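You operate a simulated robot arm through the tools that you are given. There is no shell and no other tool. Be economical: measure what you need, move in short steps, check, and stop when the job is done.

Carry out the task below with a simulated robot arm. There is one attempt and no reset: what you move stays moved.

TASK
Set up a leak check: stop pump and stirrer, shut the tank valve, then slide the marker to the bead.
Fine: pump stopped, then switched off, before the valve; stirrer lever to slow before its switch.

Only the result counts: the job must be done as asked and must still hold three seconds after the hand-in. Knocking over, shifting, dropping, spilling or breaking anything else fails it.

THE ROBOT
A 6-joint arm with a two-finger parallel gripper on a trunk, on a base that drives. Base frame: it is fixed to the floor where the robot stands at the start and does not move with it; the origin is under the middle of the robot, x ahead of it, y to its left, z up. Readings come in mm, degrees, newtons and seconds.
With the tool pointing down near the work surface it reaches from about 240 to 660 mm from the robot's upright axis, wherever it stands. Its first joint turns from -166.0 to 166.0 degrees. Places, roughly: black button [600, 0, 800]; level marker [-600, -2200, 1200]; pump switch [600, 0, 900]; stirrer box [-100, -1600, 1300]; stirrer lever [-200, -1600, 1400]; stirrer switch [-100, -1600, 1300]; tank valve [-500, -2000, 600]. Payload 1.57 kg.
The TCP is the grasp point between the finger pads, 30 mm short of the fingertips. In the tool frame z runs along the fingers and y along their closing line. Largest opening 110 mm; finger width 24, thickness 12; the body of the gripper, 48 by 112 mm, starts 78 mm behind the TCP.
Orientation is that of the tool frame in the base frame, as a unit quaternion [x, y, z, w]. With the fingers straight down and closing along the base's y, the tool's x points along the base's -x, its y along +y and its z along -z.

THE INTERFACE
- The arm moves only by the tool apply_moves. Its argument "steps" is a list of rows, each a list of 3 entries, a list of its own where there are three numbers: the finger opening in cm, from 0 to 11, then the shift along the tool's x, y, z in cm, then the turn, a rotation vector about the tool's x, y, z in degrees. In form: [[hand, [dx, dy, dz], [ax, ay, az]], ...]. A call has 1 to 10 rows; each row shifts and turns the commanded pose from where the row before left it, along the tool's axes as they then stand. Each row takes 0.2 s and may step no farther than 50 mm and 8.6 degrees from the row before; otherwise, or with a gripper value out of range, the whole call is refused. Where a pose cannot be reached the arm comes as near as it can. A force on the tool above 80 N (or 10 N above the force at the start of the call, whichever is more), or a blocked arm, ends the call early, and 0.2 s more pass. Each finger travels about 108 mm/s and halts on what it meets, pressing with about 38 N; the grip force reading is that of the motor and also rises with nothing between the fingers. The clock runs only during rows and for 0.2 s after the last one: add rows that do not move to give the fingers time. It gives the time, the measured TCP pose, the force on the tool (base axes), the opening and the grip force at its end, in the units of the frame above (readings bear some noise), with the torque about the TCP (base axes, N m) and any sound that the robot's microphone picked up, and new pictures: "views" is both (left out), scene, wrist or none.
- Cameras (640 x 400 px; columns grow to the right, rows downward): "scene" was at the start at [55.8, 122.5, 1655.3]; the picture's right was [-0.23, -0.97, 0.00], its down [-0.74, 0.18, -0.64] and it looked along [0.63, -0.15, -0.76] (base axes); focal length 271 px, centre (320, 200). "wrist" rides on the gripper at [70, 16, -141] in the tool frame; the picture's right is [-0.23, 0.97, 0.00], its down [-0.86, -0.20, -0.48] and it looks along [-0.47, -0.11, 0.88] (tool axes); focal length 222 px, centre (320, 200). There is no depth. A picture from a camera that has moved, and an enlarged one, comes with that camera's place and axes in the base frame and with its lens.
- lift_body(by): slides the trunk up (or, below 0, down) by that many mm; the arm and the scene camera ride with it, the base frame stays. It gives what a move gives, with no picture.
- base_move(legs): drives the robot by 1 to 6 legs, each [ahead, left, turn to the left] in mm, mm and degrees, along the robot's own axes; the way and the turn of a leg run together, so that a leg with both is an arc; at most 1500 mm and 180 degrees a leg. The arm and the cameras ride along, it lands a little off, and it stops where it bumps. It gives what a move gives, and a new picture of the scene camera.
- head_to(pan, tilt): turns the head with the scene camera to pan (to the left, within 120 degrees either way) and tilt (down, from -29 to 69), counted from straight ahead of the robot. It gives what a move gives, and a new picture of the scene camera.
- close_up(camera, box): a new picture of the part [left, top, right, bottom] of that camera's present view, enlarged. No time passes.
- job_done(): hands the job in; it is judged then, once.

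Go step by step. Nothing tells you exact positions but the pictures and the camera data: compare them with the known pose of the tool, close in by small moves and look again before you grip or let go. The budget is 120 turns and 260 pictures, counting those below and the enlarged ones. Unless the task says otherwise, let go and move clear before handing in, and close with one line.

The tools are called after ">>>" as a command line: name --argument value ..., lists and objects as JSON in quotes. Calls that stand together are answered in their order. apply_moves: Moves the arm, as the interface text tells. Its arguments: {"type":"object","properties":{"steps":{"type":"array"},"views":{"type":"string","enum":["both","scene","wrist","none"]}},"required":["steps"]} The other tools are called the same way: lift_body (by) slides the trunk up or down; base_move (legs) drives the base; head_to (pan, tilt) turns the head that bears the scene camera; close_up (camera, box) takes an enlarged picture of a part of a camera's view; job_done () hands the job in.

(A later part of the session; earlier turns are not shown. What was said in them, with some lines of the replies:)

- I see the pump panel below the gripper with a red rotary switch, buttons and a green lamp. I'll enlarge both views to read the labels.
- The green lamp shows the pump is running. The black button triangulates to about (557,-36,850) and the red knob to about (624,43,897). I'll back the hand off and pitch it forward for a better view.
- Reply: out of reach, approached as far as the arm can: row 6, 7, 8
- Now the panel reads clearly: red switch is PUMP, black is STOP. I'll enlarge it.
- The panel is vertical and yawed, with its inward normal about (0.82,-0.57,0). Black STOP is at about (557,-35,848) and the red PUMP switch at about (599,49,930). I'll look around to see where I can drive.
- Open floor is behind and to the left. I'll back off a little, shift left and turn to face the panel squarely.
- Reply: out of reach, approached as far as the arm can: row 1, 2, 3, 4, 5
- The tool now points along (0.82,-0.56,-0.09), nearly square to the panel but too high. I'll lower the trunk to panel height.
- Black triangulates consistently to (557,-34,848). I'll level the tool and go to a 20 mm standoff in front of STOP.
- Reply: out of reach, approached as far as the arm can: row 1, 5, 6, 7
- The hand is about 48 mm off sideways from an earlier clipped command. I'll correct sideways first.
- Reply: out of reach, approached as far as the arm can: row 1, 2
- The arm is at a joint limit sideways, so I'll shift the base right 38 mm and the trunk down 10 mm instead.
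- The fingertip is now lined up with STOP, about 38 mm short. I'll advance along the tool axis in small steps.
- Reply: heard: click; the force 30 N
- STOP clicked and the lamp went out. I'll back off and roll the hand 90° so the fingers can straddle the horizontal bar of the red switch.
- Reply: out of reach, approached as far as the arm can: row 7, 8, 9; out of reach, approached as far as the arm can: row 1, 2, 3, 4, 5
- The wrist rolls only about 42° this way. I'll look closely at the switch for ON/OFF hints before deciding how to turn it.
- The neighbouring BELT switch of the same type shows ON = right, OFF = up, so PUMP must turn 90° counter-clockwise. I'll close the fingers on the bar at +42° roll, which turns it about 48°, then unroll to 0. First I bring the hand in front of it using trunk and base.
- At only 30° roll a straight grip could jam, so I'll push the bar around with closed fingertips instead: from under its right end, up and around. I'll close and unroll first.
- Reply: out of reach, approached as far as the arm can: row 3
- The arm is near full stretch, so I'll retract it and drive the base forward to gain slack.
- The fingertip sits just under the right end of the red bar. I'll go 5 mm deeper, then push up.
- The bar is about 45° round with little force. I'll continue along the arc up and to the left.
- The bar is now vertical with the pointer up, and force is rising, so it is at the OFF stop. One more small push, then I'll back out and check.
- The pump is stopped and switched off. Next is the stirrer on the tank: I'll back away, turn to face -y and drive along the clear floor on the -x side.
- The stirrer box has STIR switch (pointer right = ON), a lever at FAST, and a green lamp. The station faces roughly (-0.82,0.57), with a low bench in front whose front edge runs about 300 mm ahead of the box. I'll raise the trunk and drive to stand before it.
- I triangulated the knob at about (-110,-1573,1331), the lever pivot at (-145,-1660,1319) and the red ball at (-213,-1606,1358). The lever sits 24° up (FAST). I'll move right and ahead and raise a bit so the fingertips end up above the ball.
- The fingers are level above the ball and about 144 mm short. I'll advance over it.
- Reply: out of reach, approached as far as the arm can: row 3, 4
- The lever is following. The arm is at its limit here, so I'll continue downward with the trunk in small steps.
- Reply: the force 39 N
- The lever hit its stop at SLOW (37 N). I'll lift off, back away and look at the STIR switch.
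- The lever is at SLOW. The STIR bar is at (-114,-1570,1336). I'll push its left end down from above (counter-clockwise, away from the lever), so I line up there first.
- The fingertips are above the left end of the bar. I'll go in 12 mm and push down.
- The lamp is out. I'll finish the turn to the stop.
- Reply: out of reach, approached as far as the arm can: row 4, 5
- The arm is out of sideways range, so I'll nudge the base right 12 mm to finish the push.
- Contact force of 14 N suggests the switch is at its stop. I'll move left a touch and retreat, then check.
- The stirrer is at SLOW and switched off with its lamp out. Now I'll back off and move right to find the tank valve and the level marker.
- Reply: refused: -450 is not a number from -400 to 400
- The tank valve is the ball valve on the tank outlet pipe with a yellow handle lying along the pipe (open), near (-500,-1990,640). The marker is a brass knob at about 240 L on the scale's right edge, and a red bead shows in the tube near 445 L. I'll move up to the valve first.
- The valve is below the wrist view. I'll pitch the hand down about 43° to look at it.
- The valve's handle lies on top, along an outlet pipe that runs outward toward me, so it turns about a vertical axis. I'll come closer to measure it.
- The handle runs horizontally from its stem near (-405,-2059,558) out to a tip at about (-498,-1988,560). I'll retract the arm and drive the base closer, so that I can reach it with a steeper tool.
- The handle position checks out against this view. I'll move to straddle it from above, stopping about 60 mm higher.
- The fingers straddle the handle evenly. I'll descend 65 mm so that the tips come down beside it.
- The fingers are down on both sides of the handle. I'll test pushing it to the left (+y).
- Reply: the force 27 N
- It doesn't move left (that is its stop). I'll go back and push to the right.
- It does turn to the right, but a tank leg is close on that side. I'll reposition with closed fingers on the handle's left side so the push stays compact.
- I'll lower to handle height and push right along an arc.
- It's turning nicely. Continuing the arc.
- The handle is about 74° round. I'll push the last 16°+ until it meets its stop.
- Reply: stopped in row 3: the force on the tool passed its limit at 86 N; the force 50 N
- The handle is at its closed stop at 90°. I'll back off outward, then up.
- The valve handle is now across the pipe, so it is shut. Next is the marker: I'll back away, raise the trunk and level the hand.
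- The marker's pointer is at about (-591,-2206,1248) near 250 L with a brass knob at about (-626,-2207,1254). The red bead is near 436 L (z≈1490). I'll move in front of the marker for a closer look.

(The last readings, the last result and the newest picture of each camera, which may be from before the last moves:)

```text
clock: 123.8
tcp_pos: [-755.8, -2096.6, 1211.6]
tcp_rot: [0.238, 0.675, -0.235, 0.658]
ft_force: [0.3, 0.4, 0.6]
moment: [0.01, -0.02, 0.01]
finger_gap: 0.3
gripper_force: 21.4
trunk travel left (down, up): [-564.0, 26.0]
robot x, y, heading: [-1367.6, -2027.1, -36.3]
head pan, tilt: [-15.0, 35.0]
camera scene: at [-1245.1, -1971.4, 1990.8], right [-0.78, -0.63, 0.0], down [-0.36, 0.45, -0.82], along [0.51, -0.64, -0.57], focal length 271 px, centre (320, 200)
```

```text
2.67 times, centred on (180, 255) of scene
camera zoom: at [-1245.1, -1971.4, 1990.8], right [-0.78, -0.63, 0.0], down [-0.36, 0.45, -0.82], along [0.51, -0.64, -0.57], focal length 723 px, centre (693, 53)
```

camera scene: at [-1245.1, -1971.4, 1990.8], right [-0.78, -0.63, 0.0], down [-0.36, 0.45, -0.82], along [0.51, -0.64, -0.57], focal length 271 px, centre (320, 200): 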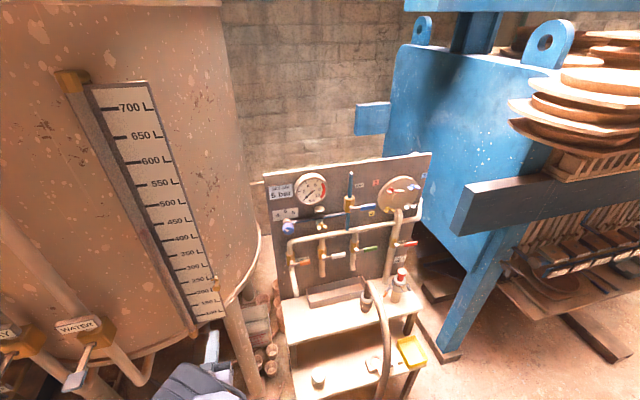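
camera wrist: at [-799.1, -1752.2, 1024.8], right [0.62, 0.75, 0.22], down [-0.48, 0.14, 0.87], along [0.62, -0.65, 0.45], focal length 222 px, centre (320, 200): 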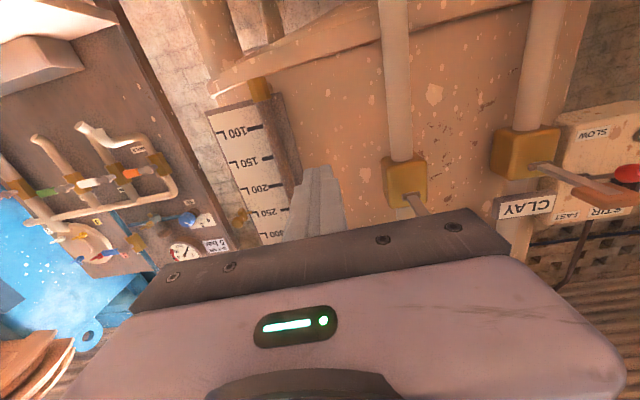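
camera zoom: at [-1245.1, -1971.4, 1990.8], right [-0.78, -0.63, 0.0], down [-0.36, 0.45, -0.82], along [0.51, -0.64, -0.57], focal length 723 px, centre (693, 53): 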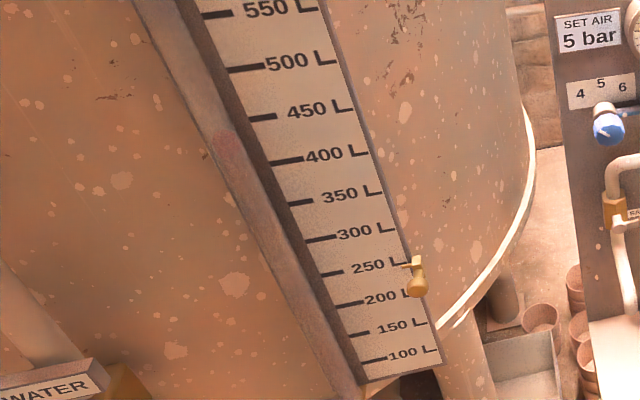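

The pointer points at 250 L. I'll retract the arm a little, move the base closer, and test that the arm can rise high enough before gripping.

>>> apply_moves --steps '[[5, [0, 0, -3], [0, 0, 0]], [5, [0, 0, -3], [0, 0, 0]]]' --views "none"

>>> base_move --legs '[[130, 0, 0]]'

>>> apply_moves --steps '[[5, [-4, 0, 0], [0, 0, 0]], [5, [-4, 0, 0], [0, 0, 0]], [5, [-4, 0, 0], [0, 0, 0]], [5, [-4, 0, 0], [0, 0, 0]], [5, [-4, 0, 0], [0, 0, 0]], [5, [-4, 0, 0], [0, 0, 0]]]' --views "wrist"

```text
clock: 124.4
tcp_pos: [-801.2, -2059.6, 1214.4]
tcp_rot: [0.24, 0.674, -0.237, 0.657]
ft_force: [-0.3, 0.4, -0.4]
moment: [-0.02, -0.05, -0.02]
finger_gap: 50.2
gripper_force: 0.0
trunk travel left (down, up): [-564.0, 26.0]
robot x, y, heading: [-1370.7, -2030.4, -36.4]
head pan, tilt: [-15.0, 35.0]
```

```text
clock: 125.7
tcp_pos: [-696.1, -2138.0, 1214.1]
tcp_rot: [0.24, 0.674, -0.237, 0.658]
ft_force: [0.3, 0.0, -0.2]
moment: [0.0, 0.02, 0.0]
finger_gap: 50.1
gripper_force: 0.0
trunk travel left (down, up): [-564.0, 26.0]
robot x, y, heading: [-1260.5, -2103.2, -36.5]
head pan, tilt: [-15.0, 35.0]
camera scene: at [-1139.7, -2049.1, 1990.9], right [-0.78, -0.63, 0.0], down [-0.36, 0.45, -0.82], along [0.51, -0.64, -0.57], focal length 271 px, centre (320, 200)
```

scene: 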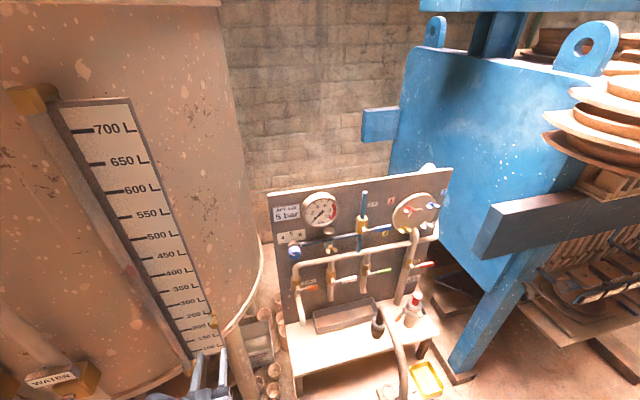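

```text
clock: 127.1
tcp_pos: [-692.3, -2139.5, 1455.5]
tcp_rot: [0.239, 0.674, -0.235, 0.658]
ft_force: [0.3, -0.3, 0.2]
moment: [0.0, 0.0, 0.0]
finger_gap: 50.4
gripper_force: 0.0
trunk travel left (down, up): [-564.0, 26.0]
robot x, y, heading: [-1263.0, -2108.8, -36.2]
head pan, tilt: [-15.0, 35.0]
camera wrist: at [-793.1, -2036.6, 1387.7], right [0.62, 0.75, 0.22], down [-0.48, 0.14, 0.87], along [0.62, -0.65, 0.45], focal length 222 px, centre (320, 200)
```

wrist: 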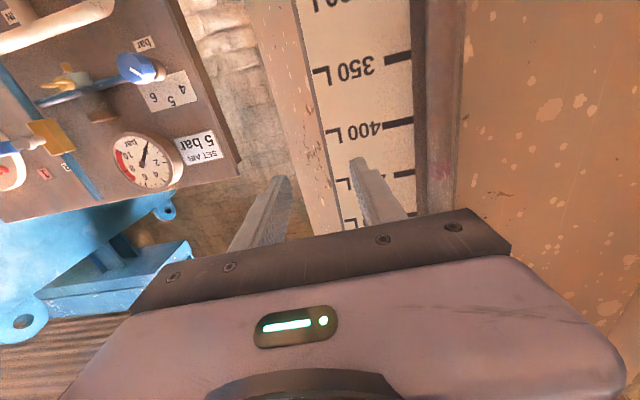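

The arm can rise to 1455 mm with trunk to spare. The bead is visible now; I'll zoom to measure its level.

>>> close_up --camera "wrist" --box '[340, 100, 480, 220]'

>>> close_up --camera "scene" --box '[80, 200, 240, 340]'

```text
3.33 times, centred on (410, 160) of wrist
camera zoom: at [-793.1, -2036.6, 1387.7], right [0.62, 0.75, 0.22], down [-0.48, 0.14, 0.87], along [0.62, -0.65, 0.45], focal length 740 px, centre (20, 333)
```

zoom: 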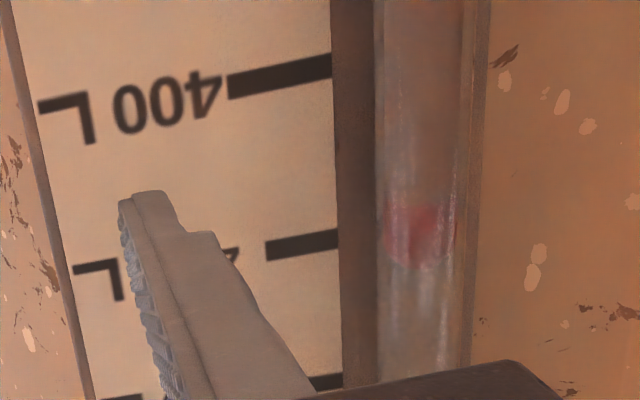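

```text
2.86 times, centred on (160, 270) of scene
camera zoom: at [-1141.3, -2049.5, 1991.0], right [-0.78, -0.63, 0.0], down [-0.36, 0.45, -0.82], along [0.51, -0.64, -0.57], focal length 774 px, centre (777, 0)
```

zoom: 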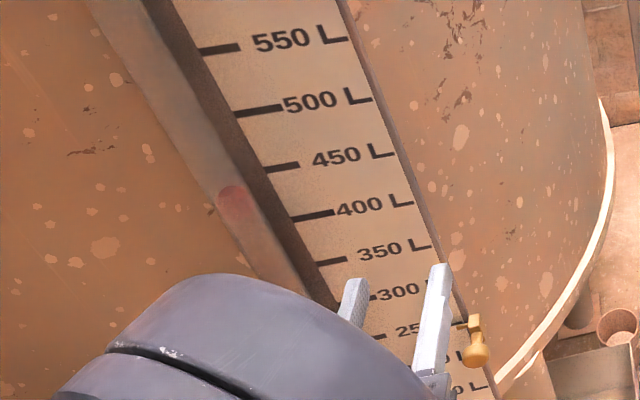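

Triangulation gives bead z≈1501 (≈446 L) and pointer z≈1247.5, so the marker must go up about 254 mm. I'll raise the trunk fully, then lower the arm to the knob at about (-627,-2201,1244).

>>> lift_body --by 25

>>> apply_moves --steps '[[5, [4, 0, 0], [0, 0, 0]], [5, [4, 0, 0], [0, 0, 0]], [5, [4, -0.3, 0], [0, 0, 0]], [5, [4, -0.3, 0], [0, 0, 0]], [5, [4, 0, 0], [0, 0, 0]], [5, [3.5, 0, 0], [0, 0, 0]], [5, [0, 0, 2.5], [0, 0, 0]], [5, [0, 0, 1.5], [0, 0, 0]]]' --views "none"

>>> close_up --camera "wrist" --box '[220, 60, 420, 220]'

>>> close_up --camera "scene" --box '[150, 260, 290, 390]'

```text
clock: 127.8
tcp_pos: [-690.2, -2139.6, 1477.8]
tcp_rot: [0.24, 0.674, -0.237, 0.657]
ft_force: [-0.9, -0.1, 0.8]
moment: [0.01, -0.02, -0.01]
finger_gap: 50.2
gripper_force: 0.1
trunk travel left (down, up): [-589.0, 1.0]
robot x, y, heading: [-1259.2, -2104.6, -36.2]
head pan, tilt: [-15.0, 35.0]
```

```text
clock: 129.6
tcp_pos: [-670.2, -2165.7, 1244.7]
tcp_rot: [0.239, 0.674, -0.236, 0.658]
ft_force: [0.1, 0.2, -0.2]
moment: [0.04, 0.0, 0.04]
finger_gap: 50.1
gripper_force: 0.0
trunk travel left (down, up): [-589.0, 1.0]
robot x, y, heading: [-1259.1, -2108.3, -36.6]
head pan, tilt: [-15.0, 35.0]
```

```text
2.50 times, centred on (320, 140) of wrist
camera zoom: at [-769.7, -2061.7, 1176.3], right [0.62, 0.75, 0.22], down [-0.48, 0.14, 0.87], along [0.62, -0.65, 0.45], focal length 555 px, centre (320, 350)
```

zoom: 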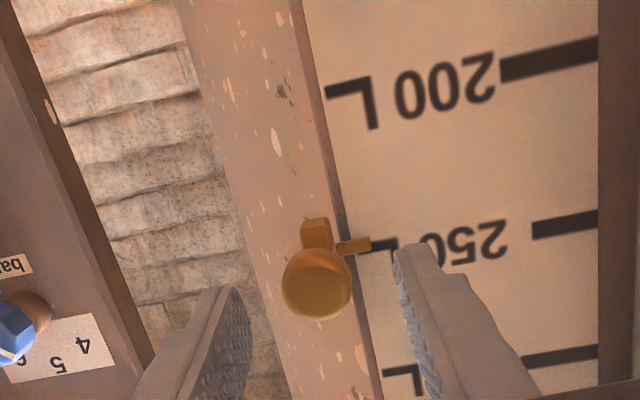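

```text
3.08 times, centred on (220, 325) of scene
camera zoom: at [-1139.6, -2048.9, 2015.8], right [-0.78, -0.63, 0.0], down [-0.36, 0.45, -0.82], along [0.51, -0.64, -0.57], focal length 834 px, centre (628, -185)
```

zoom: 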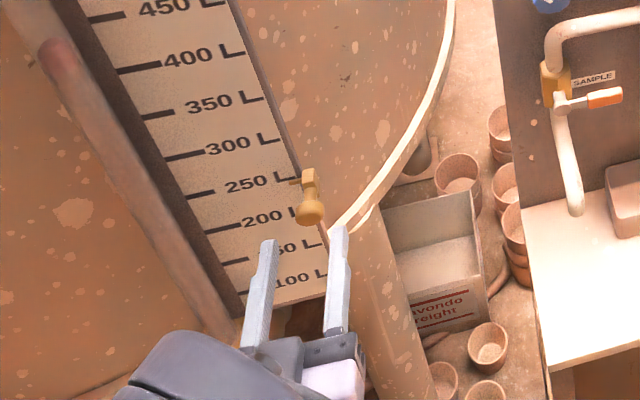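

The knob is a mushroom shape centred between the fingers, 56 mm ahead. I'll advance 42 mm and close on it.

>>> apply_moves --steps '[[5, [0, 0, 1.5], [0, 0, 0]], [5, [0, 0, 1.5], [0, 0, 0]], [5, [0, 0, 1.2], [0, 0, 0]]]' --views "none"

>>> close_up --camera "wrist" --box '[220, 60, 420, 220]'

>>> close_up --camera "scene" --box '[150, 260, 290, 390]'

```text
clock: 130.4
tcp_pos: [-634.7, -2192.4, 1244.7]
tcp_rot: [0.239, 0.674, -0.236, 0.658]
ft_force: [-0.4, -0.3, -1.3]
moment: [0.01, 0.02, -0.03]
finger_gap: 49.6
gripper_force: 0.0
trunk travel left (down, up): [-589.0, 1.0]
robot x, y, heading: [-1263.2, -2102.5, -36.6]
head pan, tilt: [-15.0, 35.0]
```

```text
2.50 times, centred on (320, 140) of wrist
camera zoom: at [-735.5, -2089.3, 1175.7], right [0.62, 0.75, 0.22], down [-0.48, 0.14, 0.87], along [0.62, -0.64, 0.45], focal length 555 px, centre (320, 350)
```

zoom: 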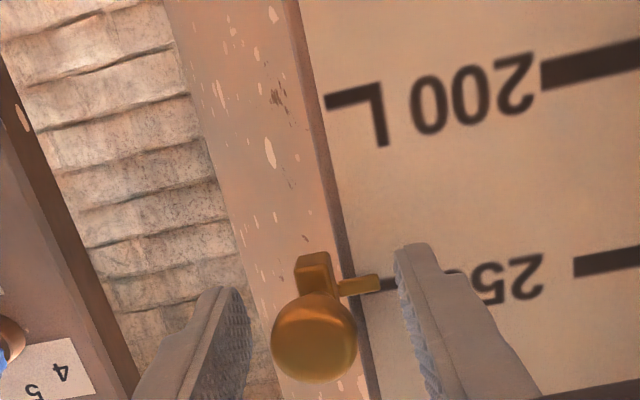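

```text
3.08 times, centred on (220, 325) of scene
camera zoom: at [-1139.4, -2049.6, 2015.8], right [-0.78, -0.63, 0.0], down [-0.36, 0.45, -0.82], along [0.51, -0.64, -0.57], focal length 834 px, centre (628, -185)
```

zoom: 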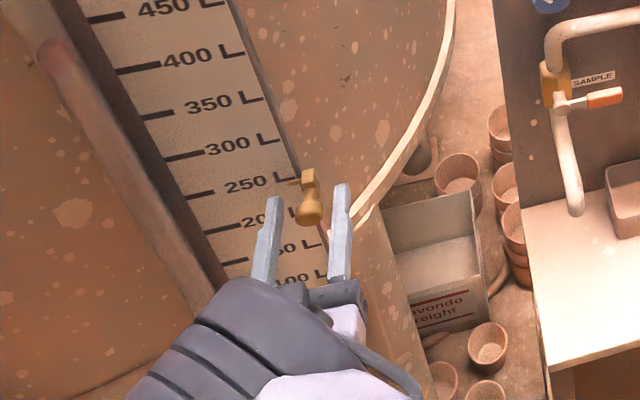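

Knob is between the pads. Closing.

>>> apply_moves --steps '[[3, [0, 0, 0], [0, 0, 0]], [1, [0, 0, 0], [0, 0, 0]], [0, [0, 0, 0], [0, 0, 0]]]' --views "none"

>>> close_up --camera "wrist" --box '[220, 60, 420, 220]'

```text
clock: 131.2
tcp_pos: [-636.9, -2193.6, 1243.9]
tcp_rot: [0.239, 0.674, -0.236, 0.658]
ft_force: [-6.7, -7.7, -2.0]
moment: [0.1, 0.15, -0.18]
finger_gap: 24.8
gripper_force: 36.6
trunk travel left (down, up): [-589.0, 1.0]
robot x, y, heading: [-1262.2, -2104.8, -36.5]
head pan, tilt: [-15.0, 35.0]
```

```text
2.50 times, centred on (320, 140) of wrist
camera zoom: at [-737.0, -2090.7, 1176.1], right [0.62, 0.75, 0.22], down [-0.48, 0.14, 0.87], along [0.62, -0.65, 0.45], focal length 555 px, centre (320, 350)
```

zoom: 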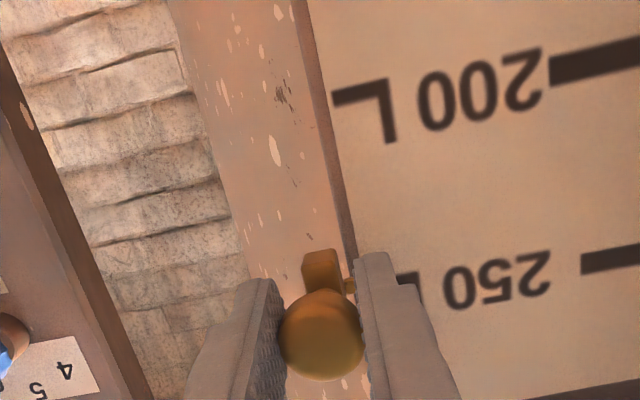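

Gripped at 24.8 mm. I'll slide it up a little as a test.

>>> apply_moves --steps '[[0, [-1, -0.1, -0.02], [0, 0, 0]], [0, [-1, 0, -0.02], [0, 0, 0]], [0, [-2, 0, -0.05], [0, 0, 0]]]' --views "none"

>>> close_up --camera "wrist" --box '[220, 60, 420, 220]'

```text
clock: 132.0
tcp_pos: [-636.6, -2194.0, 1285.4]
tcp_rot: [0.24, 0.673, -0.236, 0.658]
ft_force: [-9.4, -3.8, 0.0]
moment: [0.15, 0.09, 0.06]
finger_gap: 24.7
gripper_force: 36.0
trunk travel left (down, up): [-589.0, 1.0]
robot x, y, heading: [-1264.7, -2105.9, -36.3]
head pan, tilt: [-15.0, 35.0]
```

```text
2.50 times, centred on (320, 140) of wrist
camera zoom: at [-737.2, -2090.9, 1216.3], right [0.62, 0.75, 0.22], down [-0.48, 0.14, 0.87], along [0.62, -0.65, 0.45], focal length 555 px, centre (320, 350)
```

zoom: 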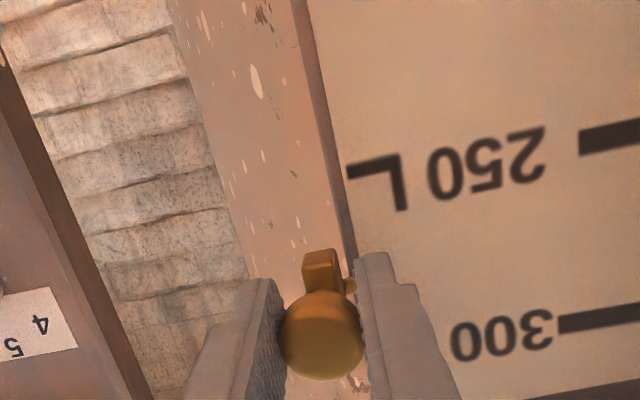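

It slides freely. Continuing up 200 mm, then I'll measure.

>>> apply_moves --steps '[[0, [-4, -0.1, -0.09], [0, 0, 0]], [0, [-4, 0, -0.09], [0, 0, 0]], [0, [-4, 0, -0.09], [0, 0, 0]], [0, [-4, 0, -0.09], [0, 0, 0]], [0, [-4, 0, -0.09], [0, 0, 0]]]' --views "wrist"

>>> close_up --camera "wrist" --box '[260, 60, 500, 230]'

>>> close_up --camera "scene" --box '[80, 200, 240, 340]'

```text
clock: 133.2
tcp_pos: [-636.6, -2194.9, 1482.7]
tcp_rot: [0.238, 0.675, -0.235, 0.658]
ft_force: [-5.1, 1.0, 0.0]
moment: [-0.14, -0.36, 0.14]
finger_gap: 24.7
gripper_force: 36.5
trunk travel left (down, up): [-589.0, 1.0]
robot x, y, heading: [-1262.0, -2105.6, -36.5]
head pan, tilt: [-15.0, 35.0]
camera wrist: at [-737.4, -2091.0, 1415.5], right [0.62, 0.75, 0.22], down [-0.48, 0.14, 0.87], along [0.62, -0.64, 0.45], focal length 222 px, centre (320, 200)
```

wrist: 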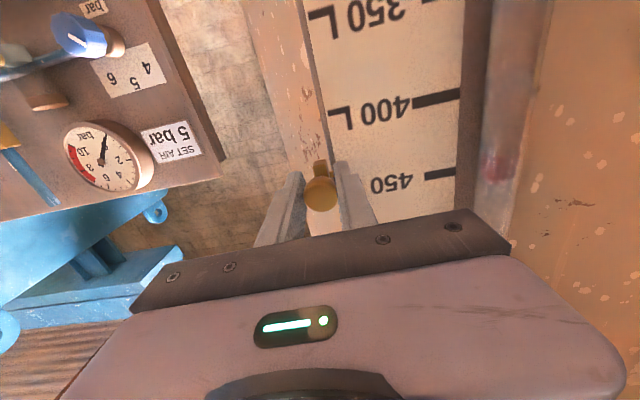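

```text
2.35 times, centred on (380, 145) of wrist
camera zoom: at [-737.4, -2091.0, 1415.5], right [0.62, 0.75, 0.22], down [-0.48, 0.14, 0.87], along [0.62, -0.64, 0.45], focal length 523 px, centre (179, 329)
```

zoom: 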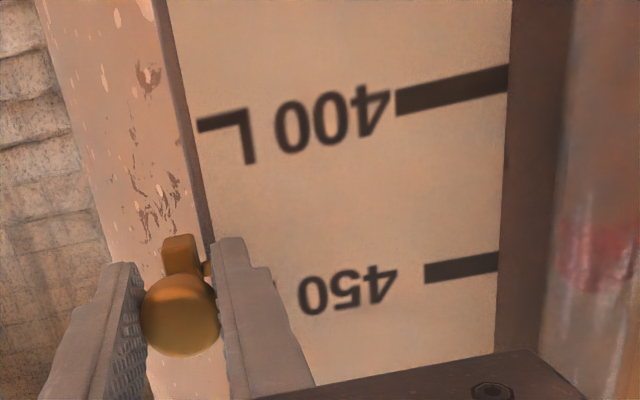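

```text
2.86 times, centred on (160, 270) of scene
camera zoom: at [-1141.0, -2048.4, 2015.9], right [-0.78, -0.63, 0.0], down [-0.36, 0.45, -0.82], along [0.51, -0.64, -0.57], focal length 774 px, centre (777, 0)
```

zoom: 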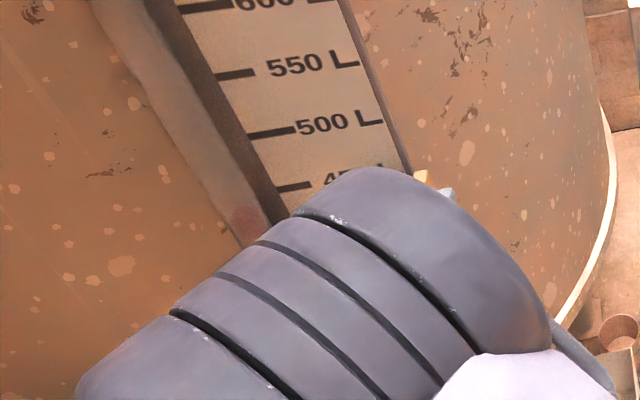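

Pointer reads about 12–13 mm below the bead by ray geometry (≈1487 vs ≈1500). I'll raise 13 mm more and then verify with the head camera level with the bead.

>>> apply_moves --steps '[[0, [-0.7, 0, -0.01], [0, 0, 0]], [0, [-0.6, 0, -0.01], [0, 0, 0]], [0, [0, 0, 0], [0, 0, 0]]]' --views "none"

>>> close_up --camera "wrist" --box '[260, 60, 500, 230]'

```text
clock: 134.0
tcp_pos: [-636.4, -2194.4, 1495.7]
tcp_rot: [0.239, 0.674, -0.236, 0.658]
ft_force: [-2.6, 3.3, -1.0]
moment: [0.1, 0.17, -0.07]
finger_gap: 24.4
gripper_force: 35.9
trunk travel left (down, up): [-589.0, 1.0]
robot x, y, heading: [-1261.1, -2105.0, -36.3]
head pan, tilt: [-15.0, 35.0]
```

```text
2.35 times, centred on (380, 145) of wrist
camera zoom: at [-737.4, -2091.0, 1427.9], right [0.62, 0.75, 0.22], down [-0.48, 0.14, 0.87], along [0.62, -0.64, 0.45], focal length 523 px, centre (179, 329)
```

zoom: 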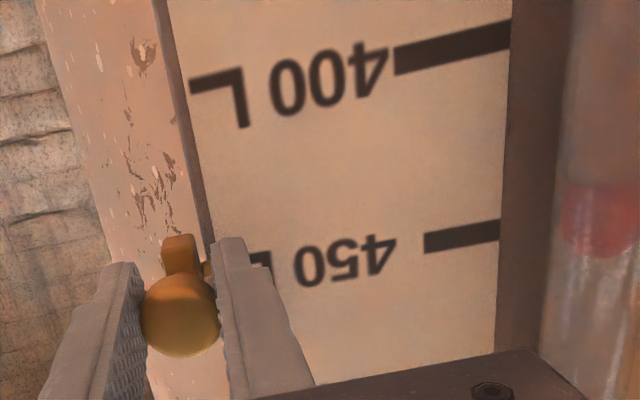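

The pointer now reads about 445 L, matching the bead estimate of 446 L. I'll release gently and back out.

>>> apply_moves --steps '[[3.2, [0, 0, 0], [0, 0, 0]], [5, [0, 0, 0], [0, 0, 0]], [5, [0, 0, -4], [0, 0, 0]], [5, [0, 0, -4], [0, 0, 0]], [5, [0, 0, -4], [0, 0, 0]]]' --views "none"

>>> close_up --camera "wrist" --box '[260, 60, 500, 230]'

>>> base_move --legs '[[-250, 0, 0]]'

>>> lift_body --by -400

>>> lift_body --by -120

>>> head_to --pan -8 --tilt 0

```text
clock: 135.2
tcp_pos: [-730.2, -2117.2, 1499.6]
tcp_rot: [0.239, 0.674, -0.237, 0.658]
ft_force: [0.4, -0.3, -0.8]
moment: [-0.02, -0.02, -0.01]
finger_gap: 50.1
gripper_force: 0.0
trunk travel left (down, up): [-589.0, 1.0]
robot x, y, heading: [-1263.0, -2107.5, -36.0]
head pan, tilt: [-15.0, 35.0]
```

```text
2.35 times, centred on (380, 145) of wrist
camera zoom: at [-831.7, -2014.4, 1431.6], right [0.62, 0.75, 0.22], down [-0.48, 0.14, 0.87], along [0.62, -0.64, 0.45], focal length 523 px, centre (179, 329)
```

zoom: 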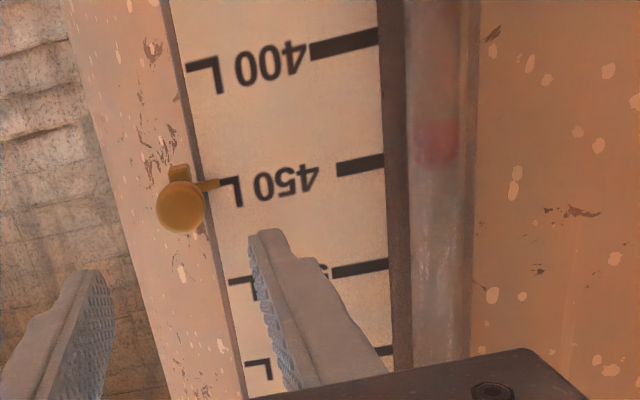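

```text
clock: 137.1
tcp_pos: [-929.6, -1971.8, 1498.4]
tcp_rot: [0.239, 0.675, -0.236, 0.657]
ft_force: [-0.8, 0.4, -1.0]
moment: [0.02, -0.01, 0.0]
finger_gap: 50.0
gripper_force: 0.1
trunk travel left (down, up): [-589.0, 1.0]
robot x, y, heading: [-1465.3, -1956.1, -36.5]
head pan, tilt: [-15.0, 35.0]
camera scene: at [-1340.4, -1901.6, 2015.8], right [-0.78, -0.62, 0.0], down [-0.36, 0.45, -0.82], along [0.51, -0.64, -0.57], focal length 271 px, centre (320, 200)
```

scene: 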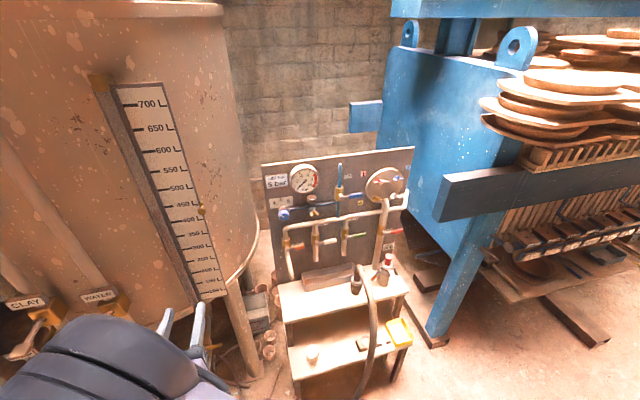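

```text
clock: 140.9
tcp_pos: [-930.9, -1972.0, 1099.8]
tcp_rot: [0.24, 0.675, -0.236, 0.657]
ft_force: [-0.2, 0.2, -0.3]
moment: [-0.01, 0.02, 0.0]
finger_gap: 50.0
gripper_force: 0.0
trunk travel left (down, up): [-189.0, 401.0]
robot x, y, heading: [-1465.9, -1955.6, -36.7]
head pan, tilt: [-15.0, 35.0]
```

```text
clock: 142.4
tcp_pos: [-929.8, -1971.7, 980.0]
tcp_rot: [0.239, 0.674, -0.236, 0.657]
ft_force: [0.3, -0.7, -0.1]
moment: [0.01, 0.0, -0.02]
finger_gap: 50.1
gripper_force: 0.1
trunk travel left (down, up): [-69.0, 521.0]
robot x, y, heading: [-1464.3, -1956.7, -36.2]
head pan, tilt: [-15.0, 35.0]
```

```text
clock: 143.4
tcp_pos: [-931.2, -1971.0, 979.1]
tcp_rot: [0.24, 0.674, -0.237, 0.658]
ft_force: [-0.8, -0.2, 0.1]
moment: [-0.01, 0.0, 0.01]
finger_gap: 50.2
gripper_force: 0.0
trunk travel left (down, up): [-69.0, 521.0]
robot x, y, heading: [-1459.8, -1956.8, -36.4]
head pan, tilt: [-8.0, 0.0]
camera scene: at [-1331.5, -1895.4, 1551.9], right [-0.7, -0.71, 0.0], down [0.0, 0.0, -1.0], along [0.71, -0.7, 0.0], focal length 271 px, centre (320, 200)
```

scene: 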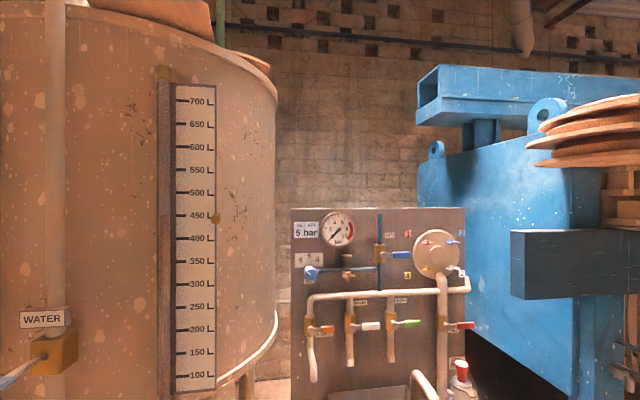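

The marker held. I'll put the head camera at the bead's height (z≈1500) for a parallax-free comparison.

>>> lift_body --by -50

>>> close_up --camera "scene" --box '[150, 165, 240, 235]'

```text
clock: 144.3
tcp_pos: [-930.9, -1971.4, 929.5]
tcp_rot: [0.239, 0.675, -0.236, 0.657]
ft_force: [0.1, 0.5, -0.6]
moment: [-0.01, -0.02, -0.02]
finger_gap: 50.1
gripper_force: 0.1
trunk travel left (down, up): [-19.0, 571.0]
robot x, y, heading: [-1460.5, -1959.6, -36.6]
head pan, tilt: [-8.0, 0.0]
```

```text
5.71 times, centred on (195, 200) of scene
camera zoom: at [-1331.6, -1895.4, 1502.0], right [-0.7, -0.71, 0.0], down [0.0, 0.0, -1.0], along [0.71, -0.7, 0.0], focal length 1549 px, centre (1034, 200)
```

zoom: 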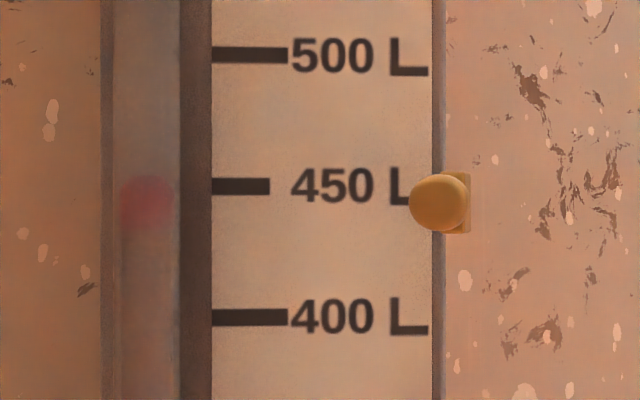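

At bead height the bead centre (row ≈203) and the marker (row ≈202) line up within about a millimetre. The pump was stopped and then switched off, the stirrer set to SLOW and then switched off, and the valve shut. The hand is clear, so I'm handing in.

>>> job_done

```text
The job is handed in.
```

The leak check is set up and handed in: pump stopped and then switched off, stirrer lever set to SLOW before its switch was turned off, tank valve shut, and the level marker slid up to the bead at about 445 L.
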